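You operate a simulated robot arm through the tools that you are given. There is no shell and no other tool.

The job below is to be done with a simulated two-armed robot. You get a single attempt, and the scene is never put back.

TASK
Get blower two's air flowing and throttle it to about 1.2 A.
Fine: stop it and let it rest, then move the green lever to bay 2, start it again and leave it running.

It is judged by the outcome, as a careful person would: the job done as asked, and still so three seconds after it is handed in. It fails if anything else is knocked over, pushed out of place, dropped, spilled or broken.

THE ROBOT
Two 7-joint arms with fingered hands on one trunk that stands fixed in place. Base frame: the origin is at the foot of the trunk, x ahead of it, y to its left, z up. Units: m, degrees, N and s.
The left shoulder is at [0.05, 0.214, 0.869], the right one opposite. With the tool pointing down near the work surface each hand reaches from about 0.1 to 0.7 m from the base axis, measured 20 degrees to its own side. Payload 3 kg a hand.
Tool frame (each hand has its own): the origin (TCP) lies between the finger pads and is the grasp point; the fingertips stand 0.026 m ahead of it; z points along the fingers, y is the line along which they close. Largest opening 0.132 m; the body of the gripper starts 0.073 m behind the TCP. The gripper is a hand of 3 fingers: y runs from the thumb to the fingers, the wrist lies at [0, 0, -0.229] in the tool frame, and closing takes about 1.5 s.
Orientation is that of the tool frame in the base frame, as a unit quaternion [w, x, y, z]. With the fingers straight down and closing along the base's y, the tool's x points along the base's -x, its y along +y and its z along -z.

THE INTERFACE
- The arms move only by the tool apply_moves. It takes "left_deltas", "right_deltas" or both (then of equal length, played together; a hand with none holds still); each is a list of rows, each a list of 3 entries, a list of its own where there are three numbers: the shift along the base's x, y, z in m, then the turn, a rotation vector about the base's x, y, z in degrees, then the gripper command, from -1 (fully open) to 1 (shut), values between in proportion. In form: [[[x, y, z], [ax, ay, az], hand], ...]. A call has 1 to 20 rows; each row shifts and turns the commanded pose from where the row before left it. Each row takes 0.2 s and may step no farther than 0.05 m and 8.6 degrees from the row before; otherwise, or with a gripper value out of range, the whole call is refused. A pose out of reach is approached as far as the arm can. The call stops where the force on the tool passes 40 N (or 10 N more than at its start, if that is more) or the arm is blocked; 0.2 s more then pass. The fingers move at their own pace (about 0.072 m/s each) and stop on an object; they squeeze with about 21 N. The grip force told is the motor's: it shows also when the fingers shut on nothing. Time passes only in rows, and 0.2 s behind the last, so rows that do not move let the fingers close. The reply holds the time, the measured pose of the TCP, the force on the tool along the base axes, the opening and the grip force, in the units named above and with some noise, with the torque about the TCP (base axes, N m) and any sound that the robot's microphone picked up.
- Cameras (640 x 400 px; columns grow to the right, rows downward): "scene" is now at [0.0218, -0.0563, 1.5145]; the picture's right is [-0.62, -0.79, 0.00], its down [-0.43, 0.34, -0.84] and it looks along [0.66, -0.52, -0.55] (base axes); focal length 280 px, centre (320, 200). "left" rides on the left gripper at [-0.062, 0.003, -0.092] in its tool frame; the picture's right is [-0.05, -1.00, 0.00], its down [0.83, -0.04, -0.56] and it looks along [0.55, -0.03, 0.83] (tool axes); focal length 230 px, centre (320, 200). "right" rides on the right gripper at [0.062, 0.003, -0.092] in its tool frame; the picture's right is [-0.05, 1.00, 0.00], its down [-0.83, -0.04, -0.56] and it looks along [-0.55, -0.03, 0.83] (tool axes); focal length 230 px, centre (320, 200). There is no depth. A picture from a camera that has moved, and an enlarged one, comes with that camera's place and axes in the base frame and with its lens.
- capture(camera): a new picture of that camera. The clock stands still meanwhile.
- grasp_type(shape, hand): the hand has 3 fingers and takes this shape, open, in about a second: jaw (thumb against the fingers, like two jaws); tri (thumb and two fingers); tip (a fingertip pinch); poke (one finger out to press); point (the index stretched); flat (the hand flat); cup (the hand cupped); fist (a fist). The gripper value then closes the fingers along that shape, each until it touches; the sizes above hold for jaw. It gives what a move gives, with no picture.
- turn_head(pan, tilt): turns the head with the scene camera to pan (to the left, within 86 degrees either way) and tilt (down, from -29 to 69), counted from straight ahead of the robot. It gives what a move gives.
- inspect(camera, box): a new picture of the part [left, top, right, bottom] of that camera's present view, enlarged. The clock stands still meanwhile.
- hand_in(): hands the job in; it is judged then, once.

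Places have to be worked out from the pictures, the camera data and where the tool is seen. Open the grippers and draw the arms clear of the work before you hand the job in, unless the task says otherwise.

The tools are called after "Emit:" as name(argument=value, ...) on one line, values as JSON. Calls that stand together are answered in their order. apply_moves: Moves the arms, as the interface text tells. Its arguments: {"type":"object","properties":{"left_deltas":{"type":"array","items":{"type":"array"}},"right_deltas":{"type":"array","items":{"type":"array"}}},"required":[]} The other tools are called the same way: grasp_type (shape, hand) gives the hand a shape; turn_head (pan, tilt) turns the head that bears the scene camera; capture (camera) takes a picture; inspect (camera, box) takes an enlarged picture of a part of a camera's view; hand_in () hands the job in.

At the start:

```text
t: 0.0
left_tool_pos: [0.4346, -0.0304, 1.2658]
left_orientation: [0.0, 0.184, 0.983, 0.001]
left_wrist_force: [0.6, -0.6, 0.3]
left_wrist_torque: [0.01, 0.0, -0.01]
left_grip_width: 0.1316
left_finger_force: 0.1
left_shape: jaw
right_tool_pos: [0.3525, -0.4011, 1.2647]
right_orientation: [0.0, 0.184, 0.983, 0.0]
right_wrist_force: [0.7, 0.4, -0.2]
right_wrist_torque: [0.01, 0.02, 0.03]
right_grip_width: 0.132
right_finger_force: 0.1
right_shape: jaw
head pan, tilt: [-38.3, 33.1]
```

scene: 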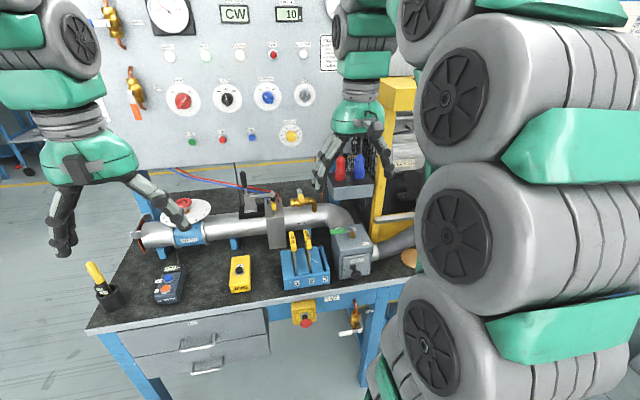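
right: 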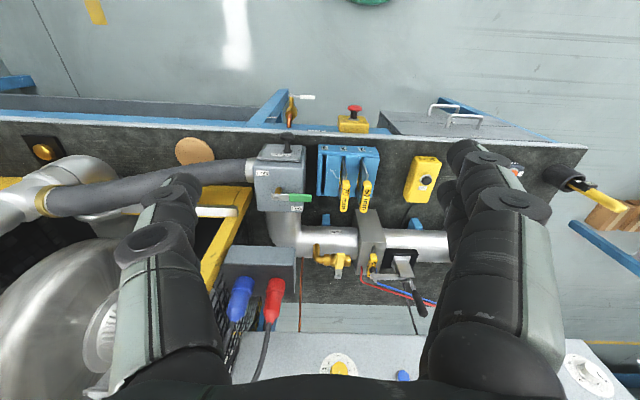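
left: 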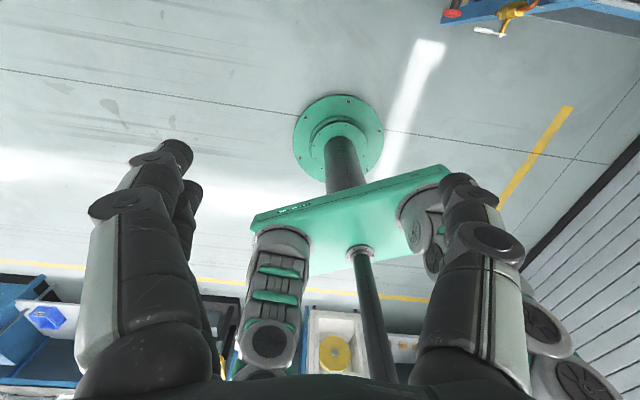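

The arms hide part of the bench. I'll enlarge parts of the views first to read the labels and find the controls.

Emit:
inspect(camera="scene", box=[120, 0, 340, 150])

Emit:
inspect(camera="scene", box=[80, 150, 260, 310])

Emit:
inspect(camera="scene", box=[220, 170, 420, 340])

Emit:
inspect(camera="right", box=[230, 90, 460, 320])

Emit:
inspect(camera="right", box=[380, 120, 640, 320])

Emit:
inspect(camera="scene", box=[300, 0, 440, 200])

```text
2.67 times, centred on (230, 75) of scene
camera zoom: at [0.0218, -0.0563, 1.5145], right [-0.62, -0.79, 0.0], down [-0.43, 0.34, -0.84], along [0.66, -0.52, -0.55], focal length 746 px, centre (560, 533)
```

zoom: 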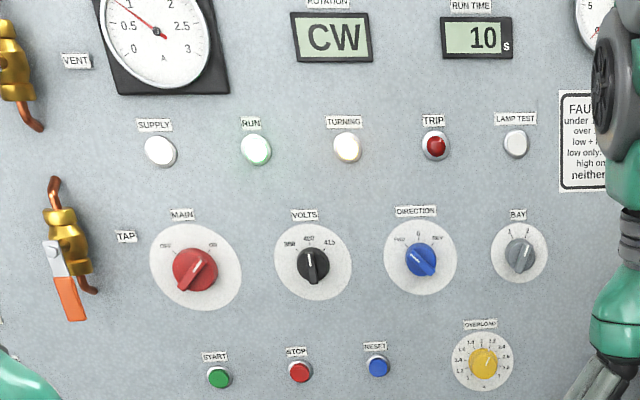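

```text
2.50 times, centred on (170, 230) of scene
camera zoom: at [0.0218, -0.0563, 1.5145], right [-0.62, -0.79, 0.0], down [-0.43, 0.34, -0.84], along [0.66, -0.52, -0.55], focal length 700 px, centre (695, 125)
```

zoom: 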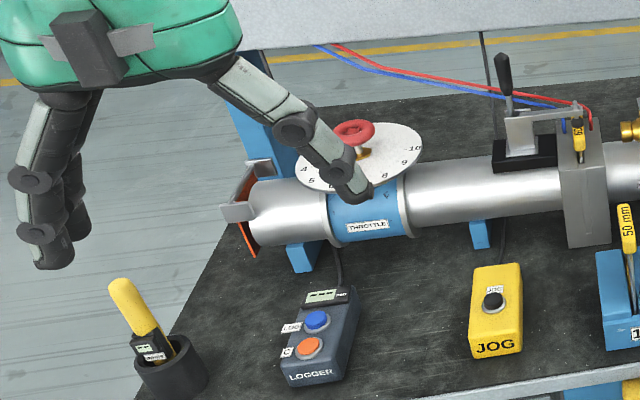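

```text
2.35 times, centred on (320, 255) of scene
camera zoom: at [0.0218, -0.0563, 1.5145], right [-0.62, -0.79, 0.0], down [-0.43, 0.34, -0.84], along [0.66, -0.52, -0.55], focal length 659 px, centre (320, 71)
```

zoom: 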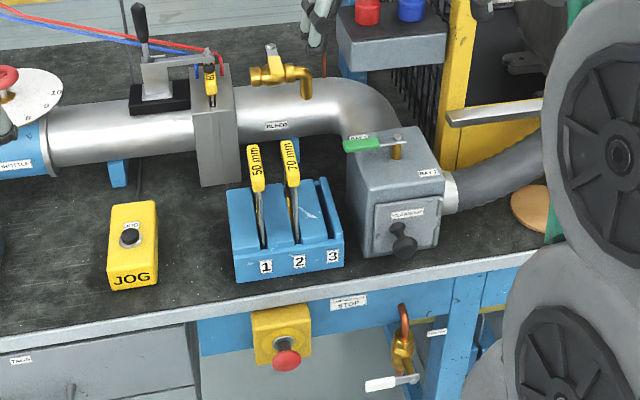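

```text
1.74 times, centred on (345, 205) of right
camera zoom: at [0.2946, -0.3747, 1.356], right [0.41, 0.91, 0.0], down [0.76, -0.34, 0.56], along [0.51, -0.23, -0.83], focal length 400 px, centre (276, 191)
```

zoom: 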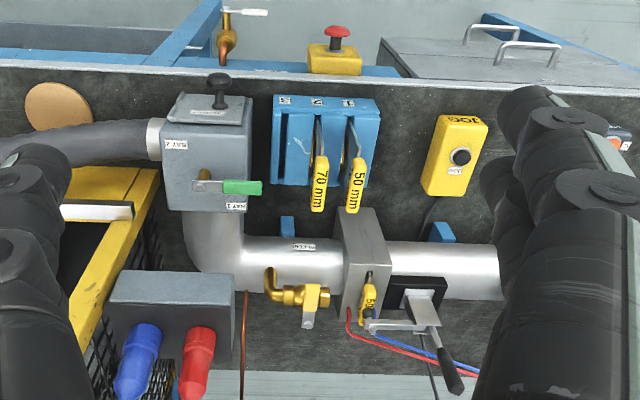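

```text
2.00 times, centred on (510, 220) of right
camera zoom: at [0.2946, -0.3747, 1.356], right [0.41, 0.91, 0.0], down [0.76, -0.34, 0.56], along [0.51, -0.23, -0.83], focal length 460 px, centre (-60, 160)
```

zoom: 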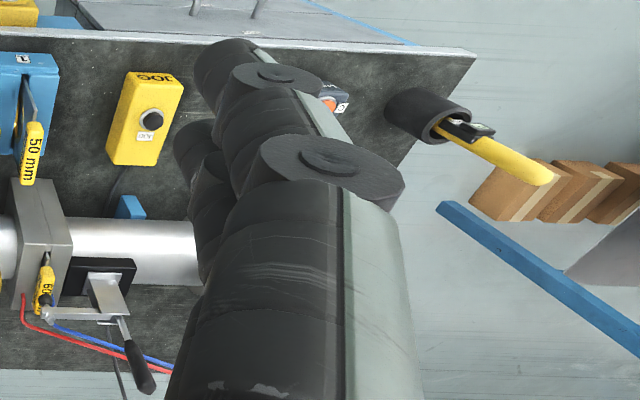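

```text
2.00 times, centred on (370, 100) of scene
camera zoom: at [0.0218, -0.0563, 1.5145], right [-0.62, -0.79, 0.0], down [-0.43, 0.34, -0.84], along [0.66, -0.52, -0.55], focal length 560 px, centre (220, 400)
```

zoom: 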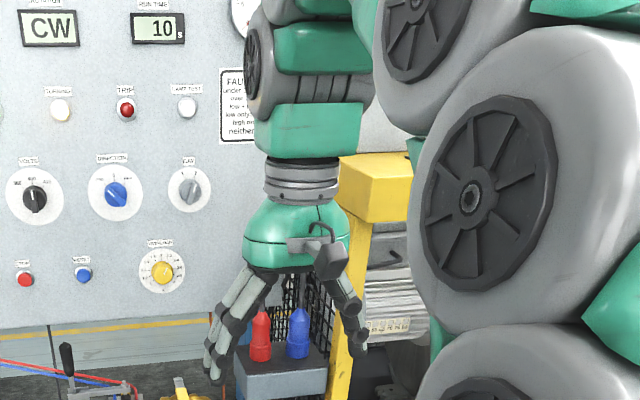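

The panel already shows RUN and TURNING lit, so I need the notices and meters before touching anything. I'll tilt the head up to see the whole panel.

Emit:
turn_head(pan=-38, tilt=8)

Emit:
capture(camera="scene")

```text
t: 0.9
left_tool_pos: [0.4349, -0.0294, 1.2648]
left_orientation: [0.0, 0.184, 0.983, 0.0]
left_wrist_force: [-0.3, -0.4, 0.1]
left_wrist_torque: [0.0, 0.03, 0.04]
left_grip_width: 0.1318
left_finger_force: 0.0
left_shape: jaw
right_tool_pos: [0.352, -0.402, 1.2658]
right_orientation: [0.0, 0.184, 0.983, -0.001]
right_wrist_force: [-0.1, -0.4, -0.5]
right_wrist_torque: [0.01, -0.03, -0.01]
right_grip_width: 0.1321
right_finger_force: 0.1
right_shape: jaw
head pan, tilt: [-38.0, 8.0]
```

```text
taken
```

scene: 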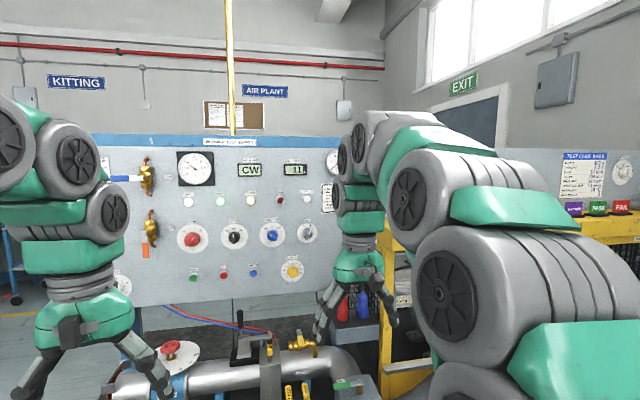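

Emit:
inspect(camera="scene", box=[170, 140, 350, 200])

Emit:
inspect(camera="scene", box=[170, 190, 350, 290])

Emit:
inspect(camera="scene", box=[95, 145, 185, 270])

Emit:
inspect(camera="scene", box=[545, 140, 640, 220])

Emit:
inspect(camera="scene", box=[305, 140, 365, 220])

Emit:
inspect(camera="scene", box=[190, 70, 300, 150])

```text
3.56 times, centred on (260, 170) of scene
camera zoom: at [0.0249, -0.0581, 1.5549], right [-0.62, -0.79, 0.0], down [-0.11, 0.09, -0.99], along [0.78, -0.61, -0.14], focal length 995 px, centre (533, 307)
```

zoom: 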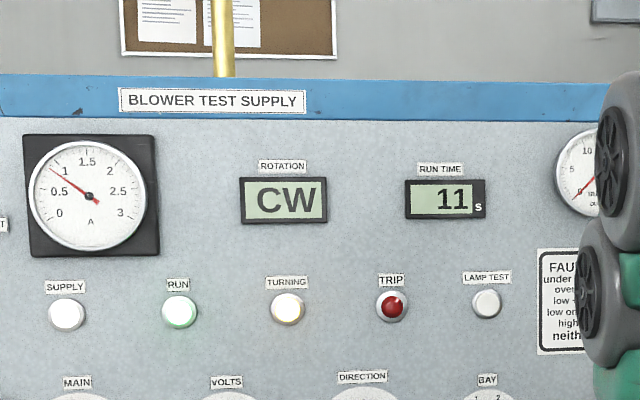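

```text
3.56 times, centred on (260, 240) of scene
camera zoom: at [0.0249, -0.0581, 1.5549], right [-0.62, -0.79, 0.0], down [-0.11, 0.09, -0.99], along [0.78, -0.61, -0.14], focal length 995 px, centre (533, 58)
```

zoom: 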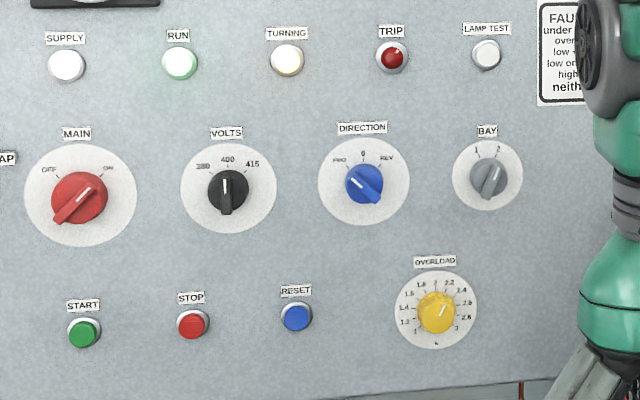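

```text
3.20 times, centred on (140, 208) of scene
camera zoom: at [0.0249, -0.0581, 1.5549], right [-0.62, -0.79, 0.0], down [-0.11, 0.09, -0.99], along [0.78, -0.61, -0.14], focal length 896 px, centre (896, 176)
```

zoom: 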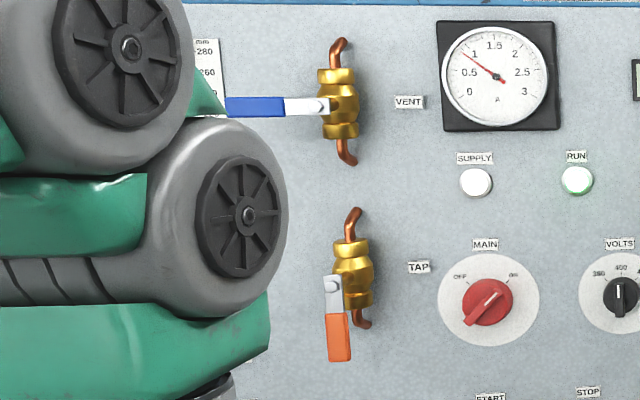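

```text
5.00 times, centred on (592, 180) of scene
camera zoom: at [0.0249, -0.0581, 1.5549], right [-0.62, -0.79, 0.0], down [-0.11, 0.09, -0.99], along [0.78, -0.61, -0.14], focal length 1400 px, centre (-1042, 300)
```

zoom: 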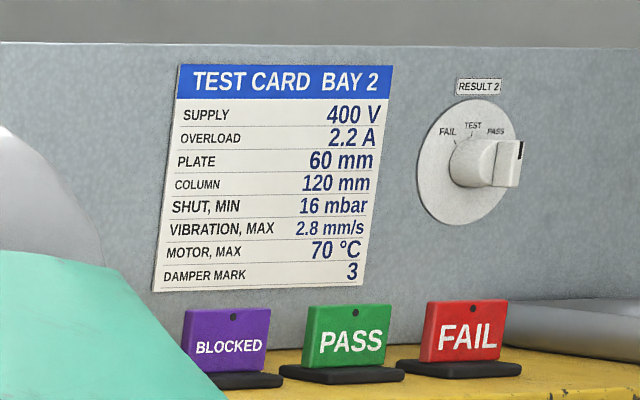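

```text
5.00 times, centred on (335, 180) of scene
camera zoom: at [0.0249, -0.0581, 1.5549], right [-0.62, -0.79, 0.0], down [-0.11, 0.09, -0.99], along [0.78, -0.61, -0.14], focal length 1400 px, centre (245, 300)
```

zoom: 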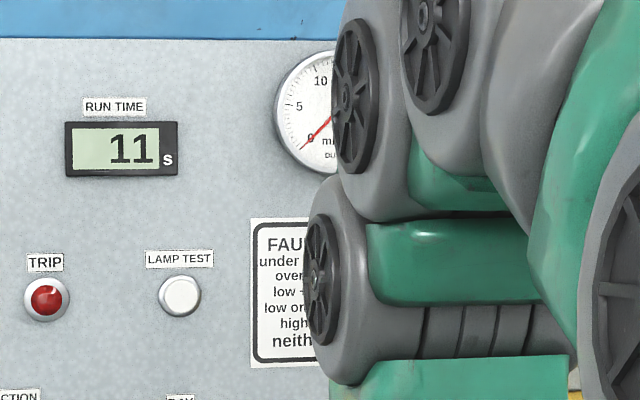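

```text
5.00 times, centred on (245, 110) of scene
camera zoom: at [0.0249, -0.0581, 1.5549], right [-0.62, -0.79, 0.0], down [-0.11, 0.09, -0.99], along [0.78, -0.61, -0.14], focal length 1400 px, centre (695, 650)
```

zoom: 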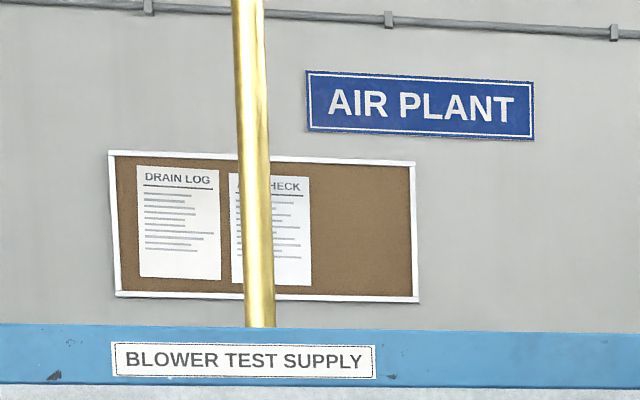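

Blower two appears to be running (BAY at 2, about 0.75 A, no flow). The card for bay 2 and the panel are readable, but the arms hide the throttle and the fault notice. I'll draw both hands aside to clear the view.

Emit:
apply_moves(left_deltas=[[[-0.02, 0.04, 0], [0, 0, 0], -1], [[-0.02, 0.04, 0], [0, 0, 0], -1], [[-0.02, 0.04, 0], [0, 0, 0], -1], [[-0.02, 0.04, 0], [0, 0, 0], -1], [[-0.02, 0.04, 0], [0, 0, 0], -1], [[-0.02, 0.04, 0], [0, 0, 0], -1]], right_deltas=[[[-0.02, -0.01, 0], [0, 0, 0], -1], [[-0.02, -0.01, 0], [0, 0, 0], -1], [[-0.02, -0.01, 0], [0, 0, 0], -1], [[-0.02, -0.01, 0], [0, 0, 0], -1], [[0, 0, 0], [0, 0, 0], -1], [[0, 0, 0], [0, 0, 0], -1]])

Emit:
turn_head(pan=-30, tilt=28)

Emit:
capture(camera="scene")

Emit:
capture(camera="right")

```text
t: 2.3
left_tool_pos: [0.3155, 0.2112, 1.2639]
left_orientation: [-0.001, 0.184, 0.983, 0.0]
left_wrist_force: [-0.2, -0.9, 0.4]
left_wrist_torque: [-0.02, 0.01, 0.01]
left_grip_width: 0.1322
left_finger_force: 0.1
left_shape: jaw
right_tool_pos: [0.2716, -0.4409, 1.2637]
right_orientation: [0.0, 0.184, 0.983, 0.0]
right_wrist_force: [-0.5, -0.9, -0.3]
right_wrist_torque: [-0.03, -0.03, -0.01]
right_grip_width: 0.1321
right_finger_force: 0.0
right_shape: jaw
head pan, tilt: [-38.0, 8.0]
```

```text
t: 3.1
left_tool_pos: [0.3155, 0.2103, 1.2639]
left_orientation: [0.0, 0.185, 0.983, 0.0]
left_wrist_force: [-0.7, -0.4, 0.3]
left_wrist_torque: [-0.01, -0.01, 0.0]
left_grip_width: 0.132
left_finger_force: 0.0
left_shape: jaw
right_tool_pos: [0.2725, -0.44, 1.265]
right_orientation: [0.0, 0.184, 0.983, 0.0]
right_wrist_force: [-0.5, 0.0, 0.2]
right_wrist_torque: [0.01, -0.02, -0.02]
right_grip_width: 0.1319
right_finger_force: 0.1
right_shape: jaw
head pan, tilt: [-30.0, 28.0]
```

```text
taken
```

scene: 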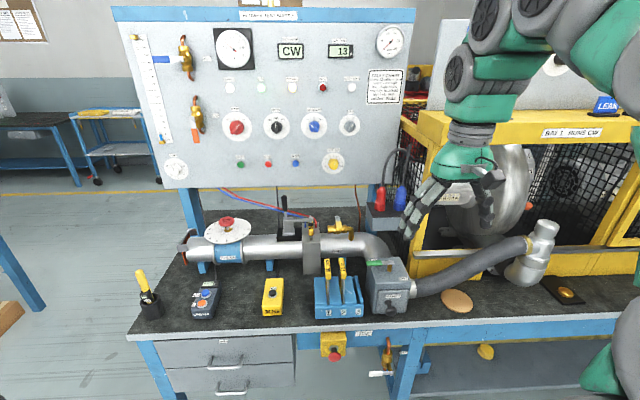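

```text
taken
camera right: at [0.215, -0.4146, 1.3559], right [0.41, 0.91, 0.0], down [0.76, -0.34, 0.56], along [0.51, -0.23, -0.83], focal length 230 px, centre (320, 200)
```

right: 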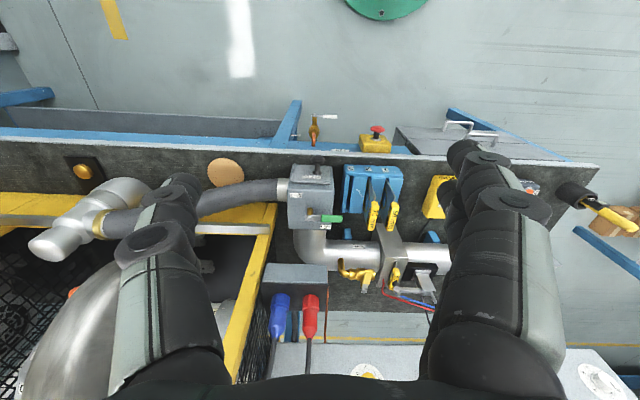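

Now the whole bench is visible. I'll enlarge the notice, gauges, throttle, the diverter box and the blower bay.

Emit:
inspect(camera="scene", box=[350, 10, 430, 120])

Emit:
inspect(camera="scene", box=[170, 195, 330, 300])

Emit:
inspect(camera="scene", box=[340, 225, 440, 325])

Emit:
inspect(camera="scene", box=[400, 90, 640, 320])

Emit:
inspect(camera="scene", box=[110, 10, 240, 190])

Emit:
inspect(camera="right", box=[270, 150, 370, 250])

Emit:
inspect(camera="scene", box=[210, 25, 370, 175])

```text
3.64 times, centred on (390, 65) of scene
camera zoom: at [0.0309, -0.0467, 1.5226], right [-0.5, -0.87, 0.0], down [-0.41, 0.23, -0.88], along [0.76, -0.44, -0.47], focal length 1018 px, centre (66, 691)
```

zoom: 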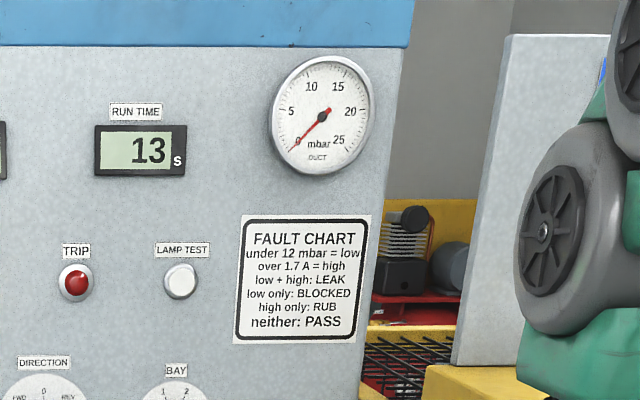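

```text
3.81 times, centred on (250, 248) of scene
camera zoom: at [0.0309, -0.0467, 1.5226], right [-0.5, -0.87, 0.0], down [-0.41, 0.23, -0.88], along [0.76, -0.44, -0.47], focal length 1066 px, centre (587, 19)
```

zoom: 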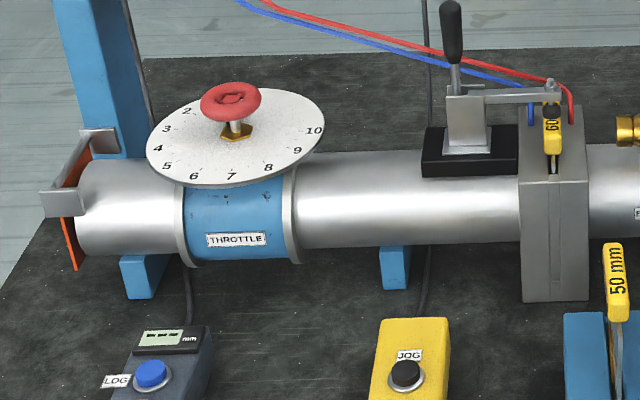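

```text
4.00 times, centred on (390, 275) of scene
camera zoom: at [0.0309, -0.0467, 1.5226], right [-0.5, -0.87, 0.0], down [-0.41, 0.23, -0.88], along [0.76, -0.44, -0.47], focal length 1120 px, centre (40, -100)
```

zoom: 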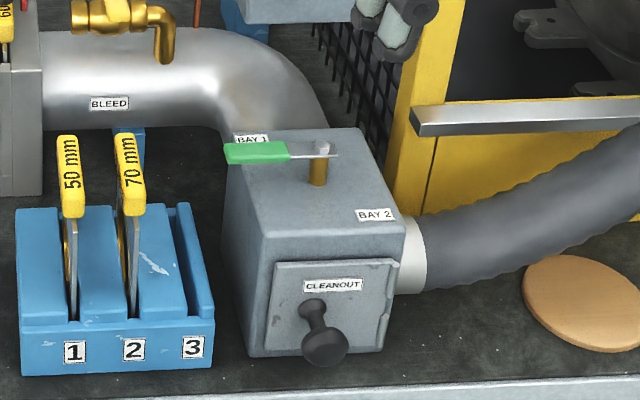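

```text
1.74 times, centred on (520, 205) of scene
camera zoom: at [0.0309, -0.0467, 1.5226], right [-0.5, -0.87, 0.0], down [-0.41, 0.23, -0.88], along [0.76, -0.44, -0.47], focal length 487 px, centre (-28, 191)
```

zoom: 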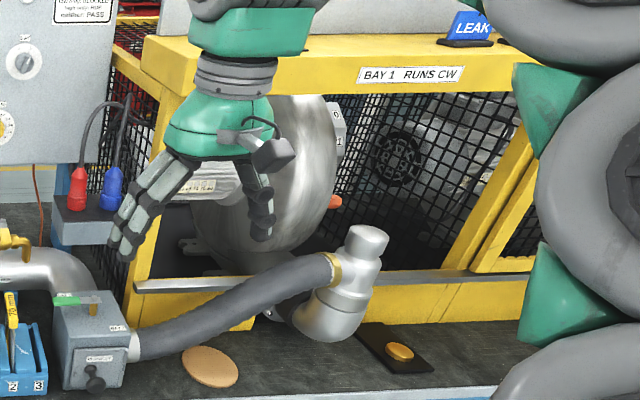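

```text
2.22 times, centred on (175, 100) of scene
camera zoom: at [0.0309, -0.0467, 1.5226], right [-0.5, -0.87, 0.0], down [-0.41, 0.23, -0.88], along [0.76, -0.44, -0.47], focal length 622 px, centre (642, 422)
```

zoom: 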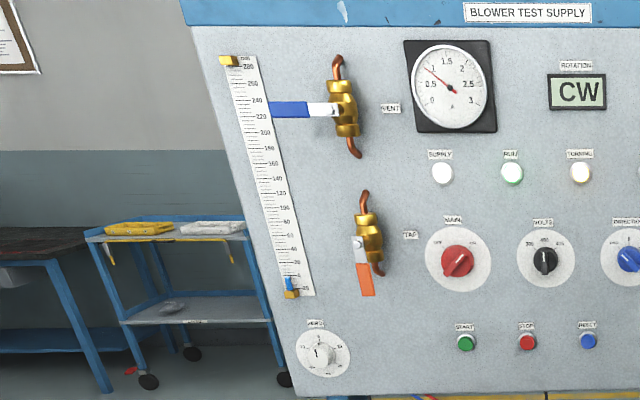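

```text
4.00 times, centred on (320, 200) of right
camera zoom: at [0.215, -0.4146, 1.3559], right [0.41, 0.91, 0.0], down [0.76, -0.34, 0.56], along [0.51, -0.23, -0.83], focal length 920 px, centre (320, 200)
```

zoom: 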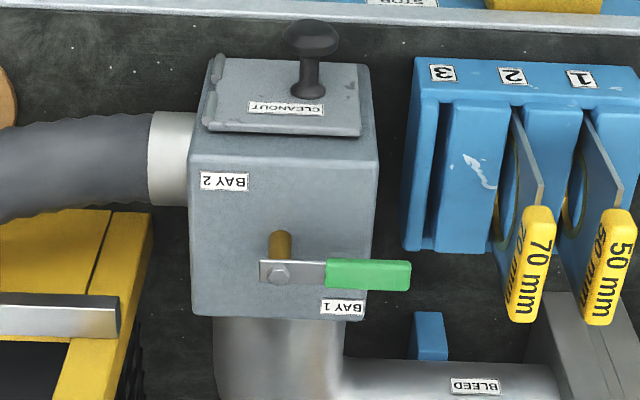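

```text
2.67 times, centred on (290, 100) of scene
camera zoom: at [0.0309, -0.0467, 1.5226], right [-0.5, -0.87, 0.0], down [-0.41, 0.23, -0.88], along [0.76, -0.44, -0.47], focal length 746 px, centre (400, 467)
```

zoom: 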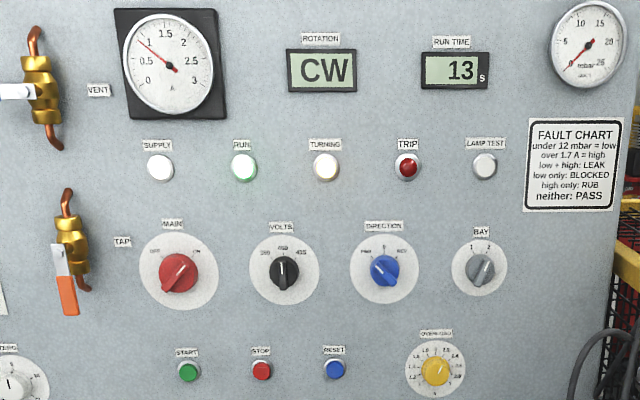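

The fault chart, meters and the diverter (labels BAY 1 far-left, BAY 2 near-right, handle now at BAY 1) are clear. Next I'll look right toward bay 2 for its own signs, since only bay 1's rotation sign is visible.

Emit:
turn_head(pan=-72, tilt=20)

Emit:
capture(camera="scene")

```text
t: 4.2
left_tool_pos: [0.3155, 0.2104, 1.2636]
left_orientation: [-0.001, 0.184, 0.983, 0.0]
left_wrist_force: [-0.3, -0.4, 0.1]
left_wrist_torque: [0.0, -0.01, -0.02]
left_grip_width: 0.1318
left_finger_force: 0.2
left_shape: jaw
right_tool_pos: [0.2723, -0.4403, 1.2656]
right_orientation: [0.0, 0.184, 0.983, 0.0]
right_wrist_force: [-0.1, -0.6, -0.2]
right_wrist_torque: [0.05, -0.01, -0.03]
right_grip_width: 0.1318
right_finger_force: 0.1
right_shape: jaw
head pan, tilt: [-72.0, 20.0]
```

```text
taken
```

scene: 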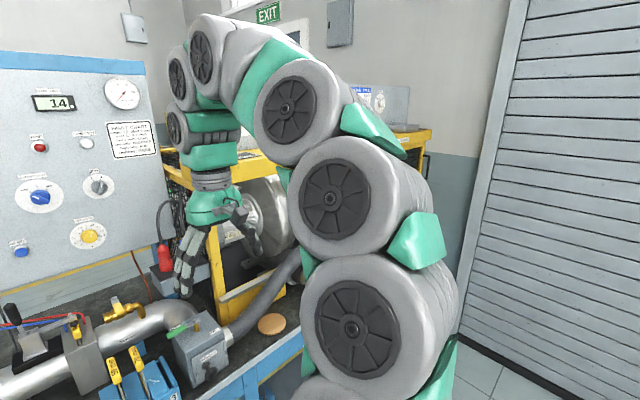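

The right arm blocks bay 2. I'll swing the right hand left and forward to clear that line of sight.

Emit:
apply_moves(right_deltas=[[[0.03, 0.04, 0], [0, 0, 0], -1], [[0.03, 0.04, 0], [0, 0, 0], -1], [[0.03, 0.04, 0], [0, 0, 0], -1], [[0.03, 0.04, 0], [0, 0, 0], -1], [[0.03, 0.04, 0], [0, 0, 0], -1], [[0.0, 0.04, 0], [0, 0, 0], -1], [[0.0, 0.04, 0], [0, 0, 0], -1]])

Emit:
capture(camera="scene")

Emit:
capture(camera="right")

```text
t: 5.8
left_tool_pos: [0.3154, 0.2112, 1.2641]
left_orientation: [0.0, 0.184, 0.983, 0.001]
left_wrist_force: [-0.4, 0.1, 0.1]
left_wrist_torque: [0.0, 0.0, -0.01]
left_grip_width: 0.1322
left_finger_force: 0.1
left_shape: jaw
right_tool_pos: [0.4208, -0.1606, 1.2652]
right_orientation: [0.0, 0.183, 0.983, 0.0]
right_wrist_force: [-0.3, 0.5, 0.3]
right_wrist_torque: [0.0, 0.0, 0.02]
right_grip_width: 0.1318
right_finger_force: 0.1
right_shape: jaw
head pan, tilt: [-72.0, 20.0]
```

```text
taken
```

scene: 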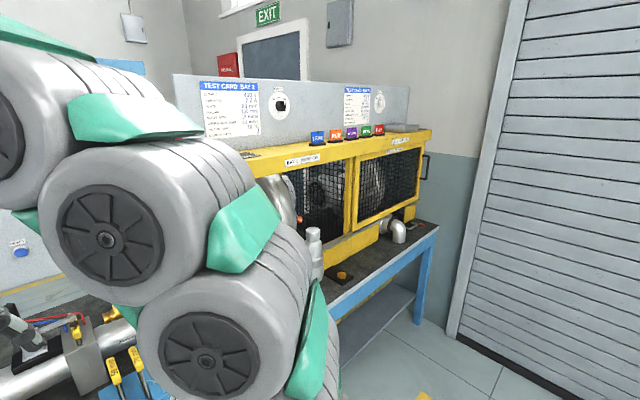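

```text
taken
camera right: at [0.3639, -0.134, 1.356], right [0.41, 0.91, 0.0], down [0.76, -0.34, 0.56], along [0.51, -0.23, -0.83], focal length 230 px, centre (320, 200)
```

right: 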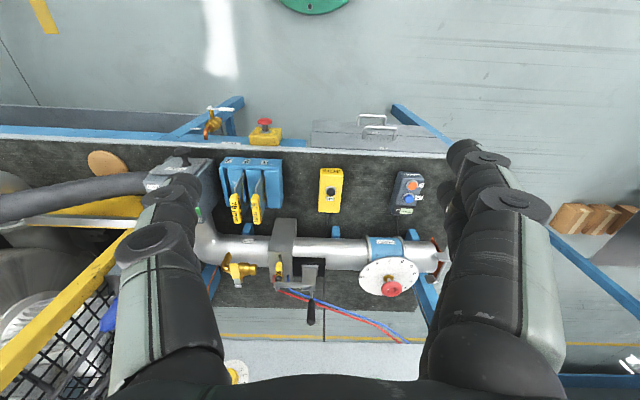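

Emit:
inspect(camera="scene", box=[240, 70, 450, 280])

Emit:
inspect(camera="scene", box=[260, 130, 440, 180])

Emit:
inspect(camera="right", box=[220, 150, 460, 330])

Emit:
inspect(camera="scene", box=[190, 70, 280, 150])

```text
1.90 times, centred on (345, 175) of scene
camera zoom: at [-0.0193, -0.0896, 1.5354], right [-0.95, -0.31, 0.0], down [-0.11, 0.33, -0.94], along [0.29, -0.89, -0.34], focal length 533 px, centre (272, 248)
```

zoom: 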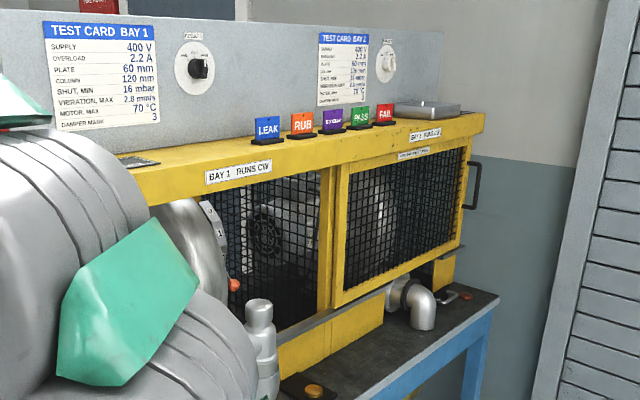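

```text
3.56 times, centred on (350, 155) of scene
camera zoom: at [-0.0193, -0.0896, 1.5354], right [-0.95, -0.31, 0.0], down [-0.11, 0.33, -0.94], along [0.29, -0.89, -0.34], focal length 995 px, centre (213, 360)
```

zoom: 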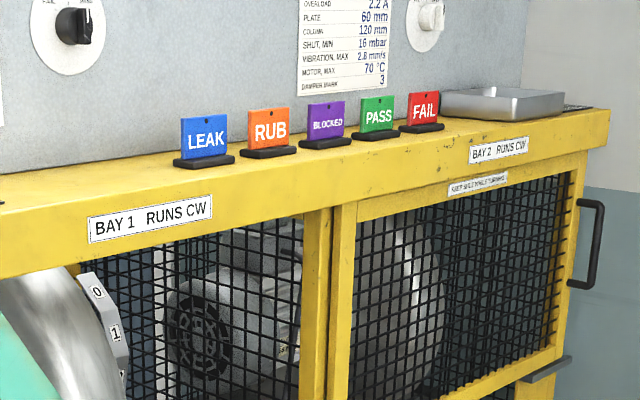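

```text
2.22 times, centred on (340, 240) of right
camera zoom: at [0.3639, -0.134, 1.356], right [0.41, 0.91, 0.0], down [0.76, -0.34, 0.56], along [0.51, -0.23, -0.83], focal length 511 px, centre (276, 111)
```

zoom: 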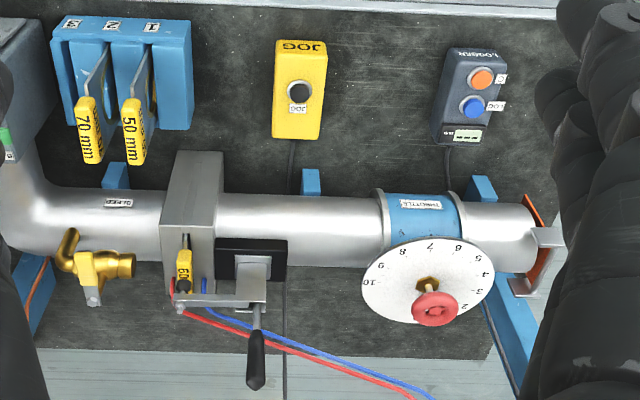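

```text
5.00 times, centred on (235, 110) of scene
camera zoom: at [-0.0193, -0.0896, 1.5354], right [-0.95, -0.31, 0.0], down [-0.11, 0.33, -0.94], along [0.29, -0.89, -0.34], focal length 1400 px, centre (745, 650)
```

zoom: 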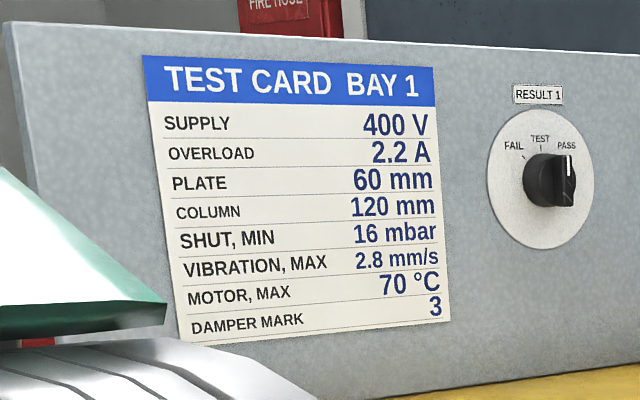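

Bay 2's sign also says CW and its guard is shut, so the panel settings (MAIN on, 400 V, FWD, BAY 2) fit. The only thing wrong is the diverter at BAY 1. I'll pitch the right hand forward to view the panel buttons from nearer and triangulate STOP and START.

Emit:
apply_moves(right_deltas=[[[0.0114, -0.0243, -0.0093], [-3.08, -7.92, 0], -1], [[0.0114, -0.0243, -0.0093], [-3.08, -7.92, 0], -1], [[0.0114, -0.0243, -0.0093], [-3.08, -7.92, 0], -1], [[0.0114, -0.0243, -0.0093], [-3.08, -7.92, 0], -1], [[0.0114, -0.0243, -0.0093], [-3.08, -7.92, 0], -1], [[0.0114, -0.0243, -0.0093], [-3.08, -7.92, 0], -1], [[0.0114, -0.0243, -0.0093], [-3.08, -7.92, 0], -1]])

Emit:
grasp_type(shape="poke", hand="right")

Emit:
capture(camera="right")

Emit:
turn_head(pan=-30, tilt=28)

Emit:
capture(camera="scene")

```text
t: 7.4
left_tool_pos: [0.3157, 0.2098, 1.2631]
left_orientation: [0.0, 0.184, 0.983, 0.0]
left_wrist_force: [0.1, 0.6, 0.5]
left_wrist_torque: [0.03, 0.01, 0.0]
left_grip_width: 0.1317
left_finger_force: 0.1
left_shape: jaw
right_tool_pos: [0.5018, -0.3318, 1.1986]
right_orientation: [0.488, 0.16, 0.853, -0.092]
right_wrist_force: [0.5, 0.2, -0.5]
right_wrist_torque: [-0.02, 0.0, -0.02]
right_grip_width: 0.1317
right_finger_force: 0.0
right_shape: jaw
head pan, tilt: [-72.0, 20.0]
```

```text
t: 8.3
left_tool_pos: [0.3153, 0.2095, 1.2633]
left_orientation: [0.0, 0.184, 0.983, -0.001]
left_wrist_force: [-0.3, 0.4, 0.3]
left_wrist_torque: [0.03, 0.04, 0.03]
left_grip_width: 0.1321
left_finger_force: 0.0
left_shape: jaw
right_tool_pos: [0.502, -0.3304, 1.2002]
right_orientation: [0.487, 0.16, 0.854, -0.092]
right_wrist_force: [0.5, 0.5, -0.6]
right_wrist_torque: [0.02, 0.01, 0.0]
right_grip_width: 0.0
right_finger_force: 0.0
right_shape: poke
head pan, tilt: [-72.0, 20.0]
```

```text
taken
camera right: at [0.3983, -0.2872, 1.1926], right [0.39, 0.92, 0.04], down [-0.07, -0.02, 1.0], along [0.92, -0.39, 0.05], focal length 230 px, centre (320, 200)
```

right: 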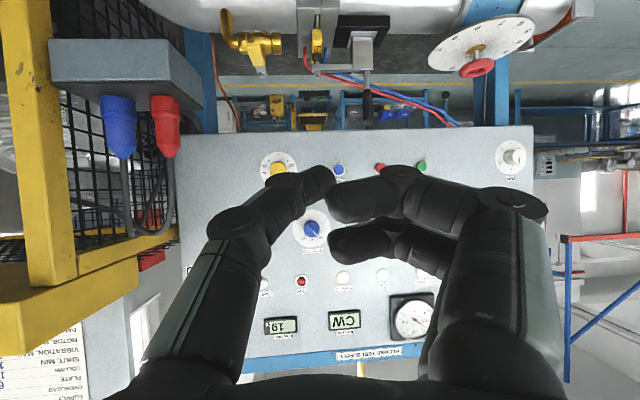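

```text
t: 9.4
left_tool_pos: [0.3154, 0.2094, 1.2635]
left_orientation: [-0.001, 0.184, 0.983, 0.0]
left_wrist_force: [0.2, -0.6, 0.1]
left_wrist_torque: [0.02, 0.02, 0.01]
left_grip_width: 0.132
left_finger_force: 0.0
left_shape: jaw
right_tool_pos: [0.5013, -0.331, 1.2]
right_orientation: [0.487, 0.159, 0.854, -0.092]
right_wrist_force: [0.0, -0.3, -0.9]
right_wrist_torque: [-0.01, -0.03, -0.04]
right_grip_width: 0.0
right_finger_force: 0.1
right_shape: poke
head pan, tilt: [-30.0, 28.0]
```

```text
taken
```

scene: 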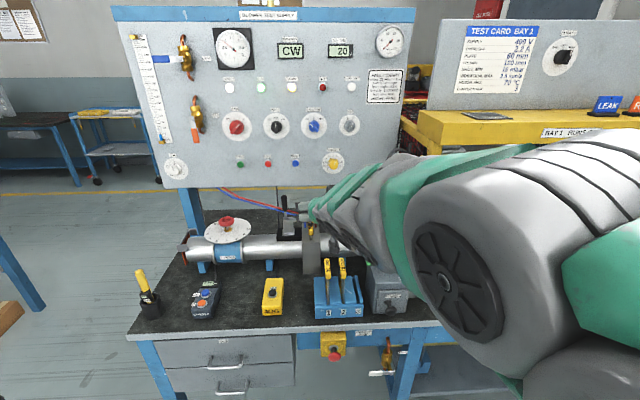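

The nearer view shows START (green), STOP (red, partly behind a finger), RESET and the dials. I'll enlarge for precise pixels.

Emit:
inspect(camera="right", box=[240, 120, 460, 260])

Emit:
inspect(camera="scene", box=[220, 110, 360, 190])

Emit:
inspect(camera="right", box=[410, 0, 620, 130])

Emit:
inspect(camera="scene", box=[170, 195, 330, 295])

```text
2.86 times, centred on (350, 190) of right
camera zoom: at [0.3983, -0.2872, 1.1926], right [0.39, 0.92, 0.04], down [-0.07, -0.02, 1.0], along [0.92, -0.39, 0.05], focal length 657 px, centre (234, 229)
```

zoom: 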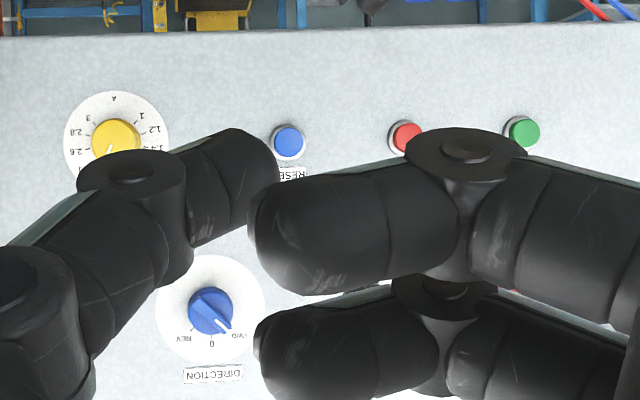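

```text
4.57 times, centred on (290, 150) of scene
camera zoom: at [0.0308, -0.0468, 1.5225], right [-0.5, -0.87, 0.0], down [-0.41, 0.23, -0.88], along [0.76, -0.44, -0.47], focal length 1280 px, centre (457, 429)
```

zoom: 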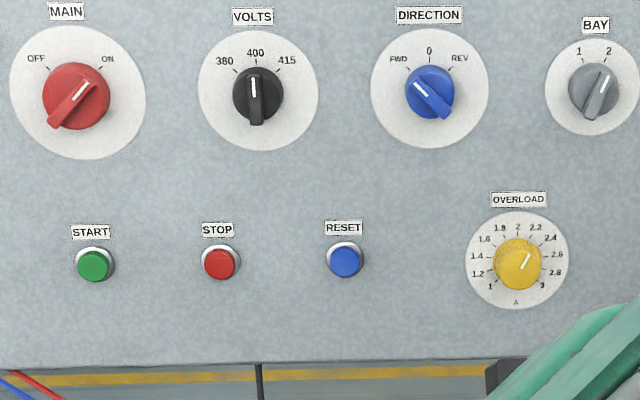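

```text
3.05 times, centred on (515, 65) of right
camera zoom: at [0.3983, -0.2872, 1.1926], right [0.39, 0.92, 0.04], down [-0.07, -0.02, 1.0], along [0.92, -0.39, 0.05], focal length 701 px, centre (-274, 611)
```

zoom: 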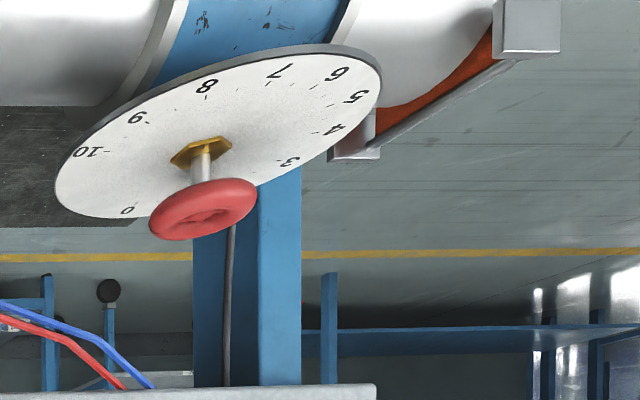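

```text
4.00 times, centred on (250, 245) of scene
camera zoom: at [0.0308, -0.0468, 1.5225], right [-0.5, -0.87, 0.0], down [-0.41, 0.23, -0.88], along [0.76, -0.44, -0.47], focal length 1120 px, centre (600, 20)
```

zoom: 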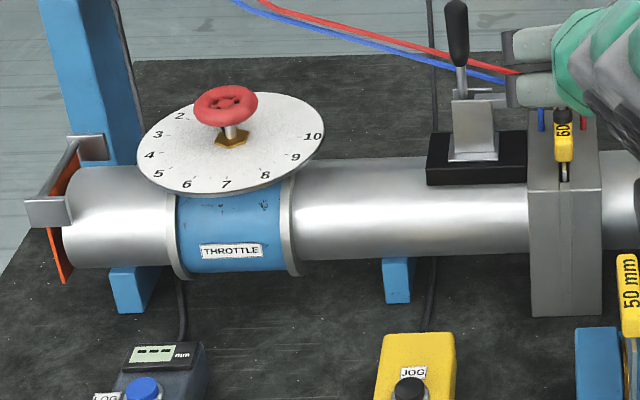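

STOP comes out near (0.967, -0.367, 1.153) and START near (1.006, -0.276, 1.154). Before pressing I'll check what the poke shape looks like now from both cameras.

Emit:
capture(camera="right")

Emit:
inspect(camera="scene", box=[250, 150, 450, 280])

```text
taken
camera right: at [0.3983, -0.2872, 1.1926], right [0.39, 0.92, 0.04], down [-0.07, -0.02, 1.0], along [0.92, -0.39, 0.05], focal length 230 px, centre (320, 200)
```

right: 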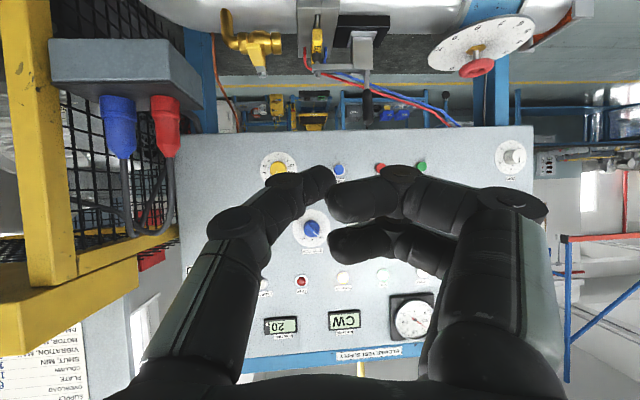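

```text
3.08 times, centred on (350, 215) of scene
camera zoom: at [0.0308, -0.0468, 1.5225], right [-0.5, -0.87, 0.0], down [-0.41, 0.23, -0.88], along [0.76, -0.44, -0.47], focal length 861 px, centre (228, 154)
```

zoom: 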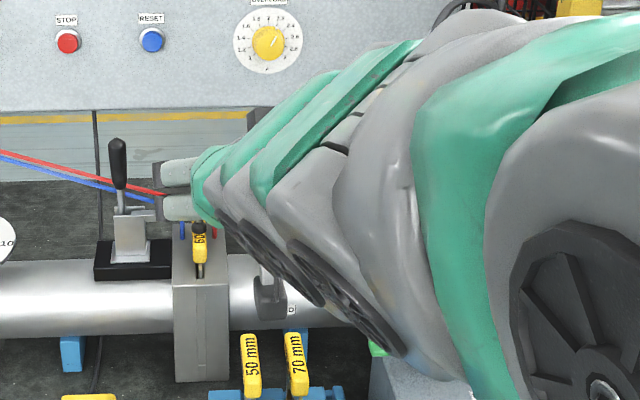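

In the poke shape the outgoing tip isn't clearly separate from the curled fingers. I'll compare with the "point" shape.

Emit:
grasp_type(shape="point", hand="right")

Emit:
capture(camera="right")

```text
t: 10.3
left_tool_pos: [0.3138, 0.2102, 1.2642]
left_orientation: [0.0, 0.184, 0.983, 0.0]
left_wrist_force: [0.1, 0.1, -0.1]
left_wrist_torque: [-0.02, 0.0, 0.03]
left_grip_width: 0.1319
left_finger_force: 0.0
left_shape: jaw
right_tool_pos: [0.5008, -0.33, 1.1993]
right_orientation: [0.486, 0.16, 0.854, -0.092]
right_wrist_force: [-0.1, -0.4, 0.3]
right_wrist_torque: [-0.03, 0.01, 0.01]
right_grip_width: 0.0
right_finger_force: 0.2
right_shape: point
head pan, tilt: [-30.0, 28.0]
```

```text
taken
camera right: at [0.3983, -0.2872, 1.1926], right [0.39, 0.92, 0.04], down [-0.07, -0.02, 1.0], along [0.92, -0.39, 0.05], focal length 230 px, centre (320, 200)
```

right: 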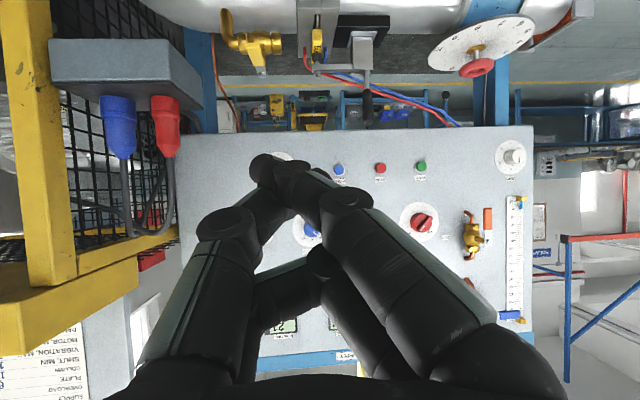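

"Point" crosses the fingers off-axis, which is no good for aiming. I'll try the jaw shape fully closed, whose tips should meet on the tool axis.

Emit:
grasp_type(shape="jaw", hand="right")

Emit:
apply_moves(right_deltas=[[[0, 0, 0], [0, 0, 0], 1], [[0, 0, 0], [0, 0, 0], 1], [[0, 0, 0], [0, 0, 0], 1], [[0, 0, 0], [0, 0, 0], 1], [[0, 0, 0], [0, 0, 0], 1], [[0, 0, 0], [0, 0, 0], 1], [[0, 0, 0], [0, 0, 0], 1], [[0, 0, 0], [0, 0, 0], 1]])

Emit:
capture(camera="right")

```text
t: 11.2
left_tool_pos: [0.315, 0.21, 1.2652]
left_orientation: [-0.001, 0.183, 0.983, 0.001]
left_wrist_force: [0.7, 1.0, 0.0]
left_wrist_torque: [0.01, 0.0, 0.02]
left_grip_width: 0.132
left_finger_force: 0.0
left_shape: jaw
right_tool_pos: [0.501, -0.3309, 1.1999]
right_orientation: [0.487, 0.16, 0.854, -0.092]
right_wrist_force: [0.2, 0.7, -0.4]
right_wrist_torque: [0.0, 0.0, 0.02]
right_grip_width: 0.0949
right_finger_force: 0.0
right_shape: jaw
head pan, tilt: [-30.0, 28.0]
```

```text
t: 13.0
left_tool_pos: [0.315, 0.2099, 1.2637]
left_orientation: [0.0, 0.184, 0.983, 0.001]
left_wrist_force: [0.7, 0.1, -1.3]
left_wrist_torque: [-0.01, -0.01, -0.01]
left_grip_width: 0.1318
left_finger_force: 0.1
left_shape: jaw
right_tool_pos: [0.5014, -0.3311, 1.2001]
right_orientation: [0.488, 0.16, 0.853, -0.092]
right_wrist_force: [-0.6, -0.4, 0.6]
right_wrist_torque: [-0.02, 0.03, 0.01]
right_grip_width: 0.0001
right_finger_force: 20.8
right_shape: jaw
head pan, tilt: [-30.0, 28.0]
```

```text
taken
camera right: at [0.3984, -0.2874, 1.1924], right [0.39, 0.92, 0.04], down [-0.07, -0.02, 1.0], along [0.92, -0.39, 0.06], focal length 230 px, centre (320, 200)
```

right: 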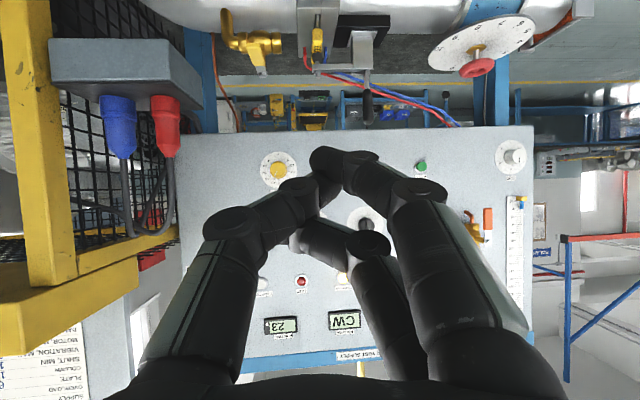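

Closed jaw gives a firm tip cluster on the axis. I'll fly level at z 1.20 over the toggle clamp toward the STOP button, stopping about 6 cm short to check the aim.

Emit:
apply_moves(right_deltas=[[[0.042, 0.0, 0], [0, 0, 0], 1], [[0.042, 0.0, 0], [0, 0, 0], 1], [[0.042, 0.0, 0], [0, 0, 0], 1], [[0.042, 0.0, 0], [0, 0, 0], 1], [[0.042, 0.0, 0], [0, 0, 0], 1], [[0.042, 0.0, 0], [0, 0, 0], 1], [[0.042, 0.0, 0], [0, 0, 0], 1], [[0.042, 0.0, 0], [0, 0, 0], 1], [[0.042, 0.0, 0], [0, 0, 0], 1], [[0, 0, 0], [0, 0, 0], 1]])

Emit:
capture(camera="right")

Emit:
capture(camera="scene")

```text
t: 15.2
left_tool_pos: [0.3158, 0.2103, 1.2647]
left_orientation: [0.0, 0.184, 0.983, 0.0]
left_wrist_force: [-0.1, 0.3, 0.1]
left_wrist_torque: [-0.01, 0.0, 0.01]
left_grip_width: 0.1317
left_finger_force: 0.0
left_shape: jaw
right_tool_pos: [0.8808, -0.331, 1.2006]
right_orientation: [0.487, 0.159, 0.854, -0.092]
right_wrist_force: [0.8, -0.1, -0.9]
right_wrist_torque: [-0.01, 0.01, -0.02]
right_grip_width: 0.0
right_finger_force: 21.3
right_shape: jaw
head pan, tilt: [-30.0, 28.0]
```

```text
taken
camera right: at [0.7771, -0.2866, 1.1929], right [0.39, 0.92, 0.04], down [-0.07, -0.02, 1.0], along [0.92, -0.39, 0.05], focal length 230 px, centre (320, 200)
```

right: 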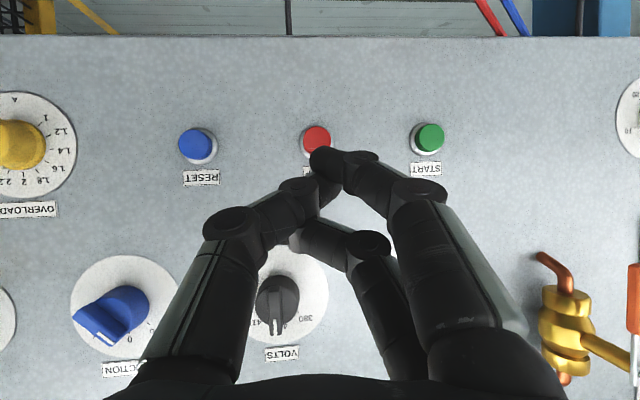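

```text
taken
```

scene: 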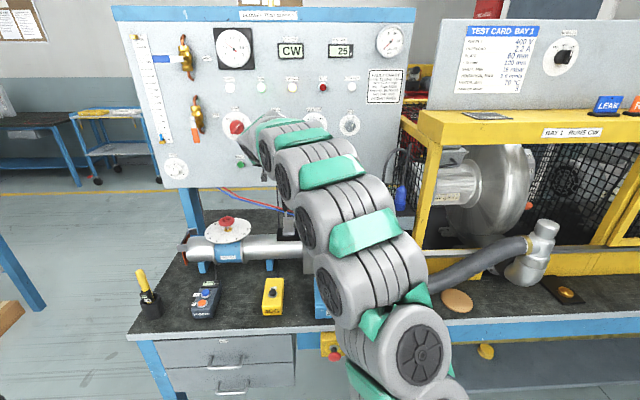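

The STOP button is right ahead of the tips, at roughly (0.96, -0.366, 1.150). I'll lower 5.5 cm, look once, then advance.

Emit:
apply_moves(right_deltas=[[[0, 0, -0.018], [0, 0, 0], 1], [[0, 0, -0.018], [0, 0, 0], 1], [[0, 0, -0.018], [0, 0, 0], 1], [[0.018, -0.008, 0], [0, 0, 0], 1], [[0.009, -0.004, 0], [0, 0, 0], 1]])

Emit:
capture(camera="right")

Emit:
inspect(camera="scene", box=[200, 90, 340, 200])

```text
t: 16.4
left_tool_pos: [0.315, 0.2089, 1.2644]
left_orientation: [0.001, 0.185, 0.983, 0.0]
left_wrist_force: [-0.3, -0.1, 0.0]
left_wrist_torque: [0.0, -0.03, 0.02]
left_grip_width: 0.132
left_finger_force: 0.0
left_shape: jaw
right_tool_pos: [0.906, -0.3432, 1.1447]
right_orientation: [0.487, 0.16, 0.854, -0.091]
right_wrist_force: [1.2, -0.9, 1.1]
right_wrist_torque: [0.0, -0.02, 0.02]
right_grip_width: 0.0
right_finger_force: 21.0
right_shape: jaw
head pan, tilt: [-30.0, 28.0]
```

```text
taken
camera right: at [0.8036, -0.2989, 1.1385], right [0.39, 0.92, 0.04], down [-0.07, -0.02, 1.0], along [0.92, -0.39, 0.05], focal length 230 px, centre (320, 200)
```

right: 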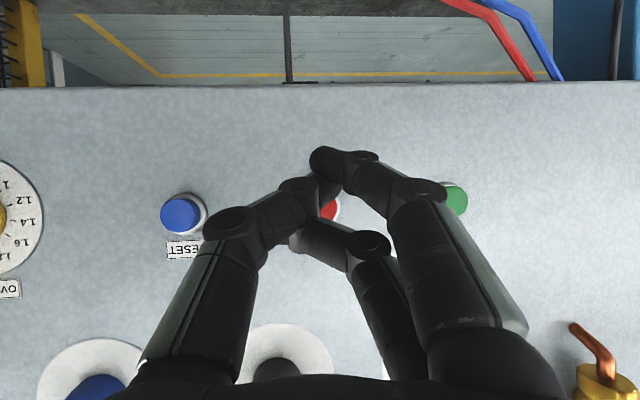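

```text
3.64 times, centred on (270, 145) of scene
camera zoom: at [0.0309, -0.0467, 1.5225], right [-0.5, -0.87, 0.0], down [-0.41, 0.23, -0.88], along [0.76, -0.44, -0.47], focal length 1018 px, centre (502, 400)
```

zoom: 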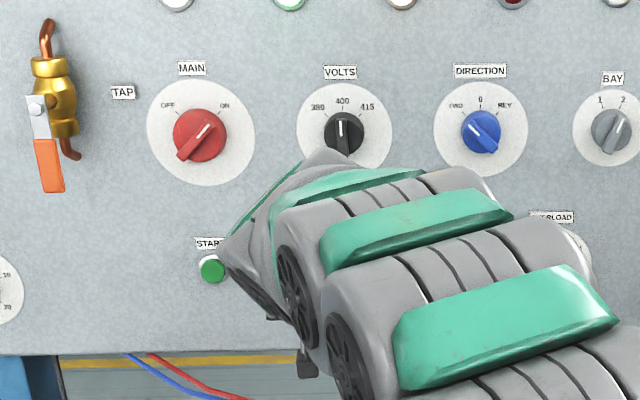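

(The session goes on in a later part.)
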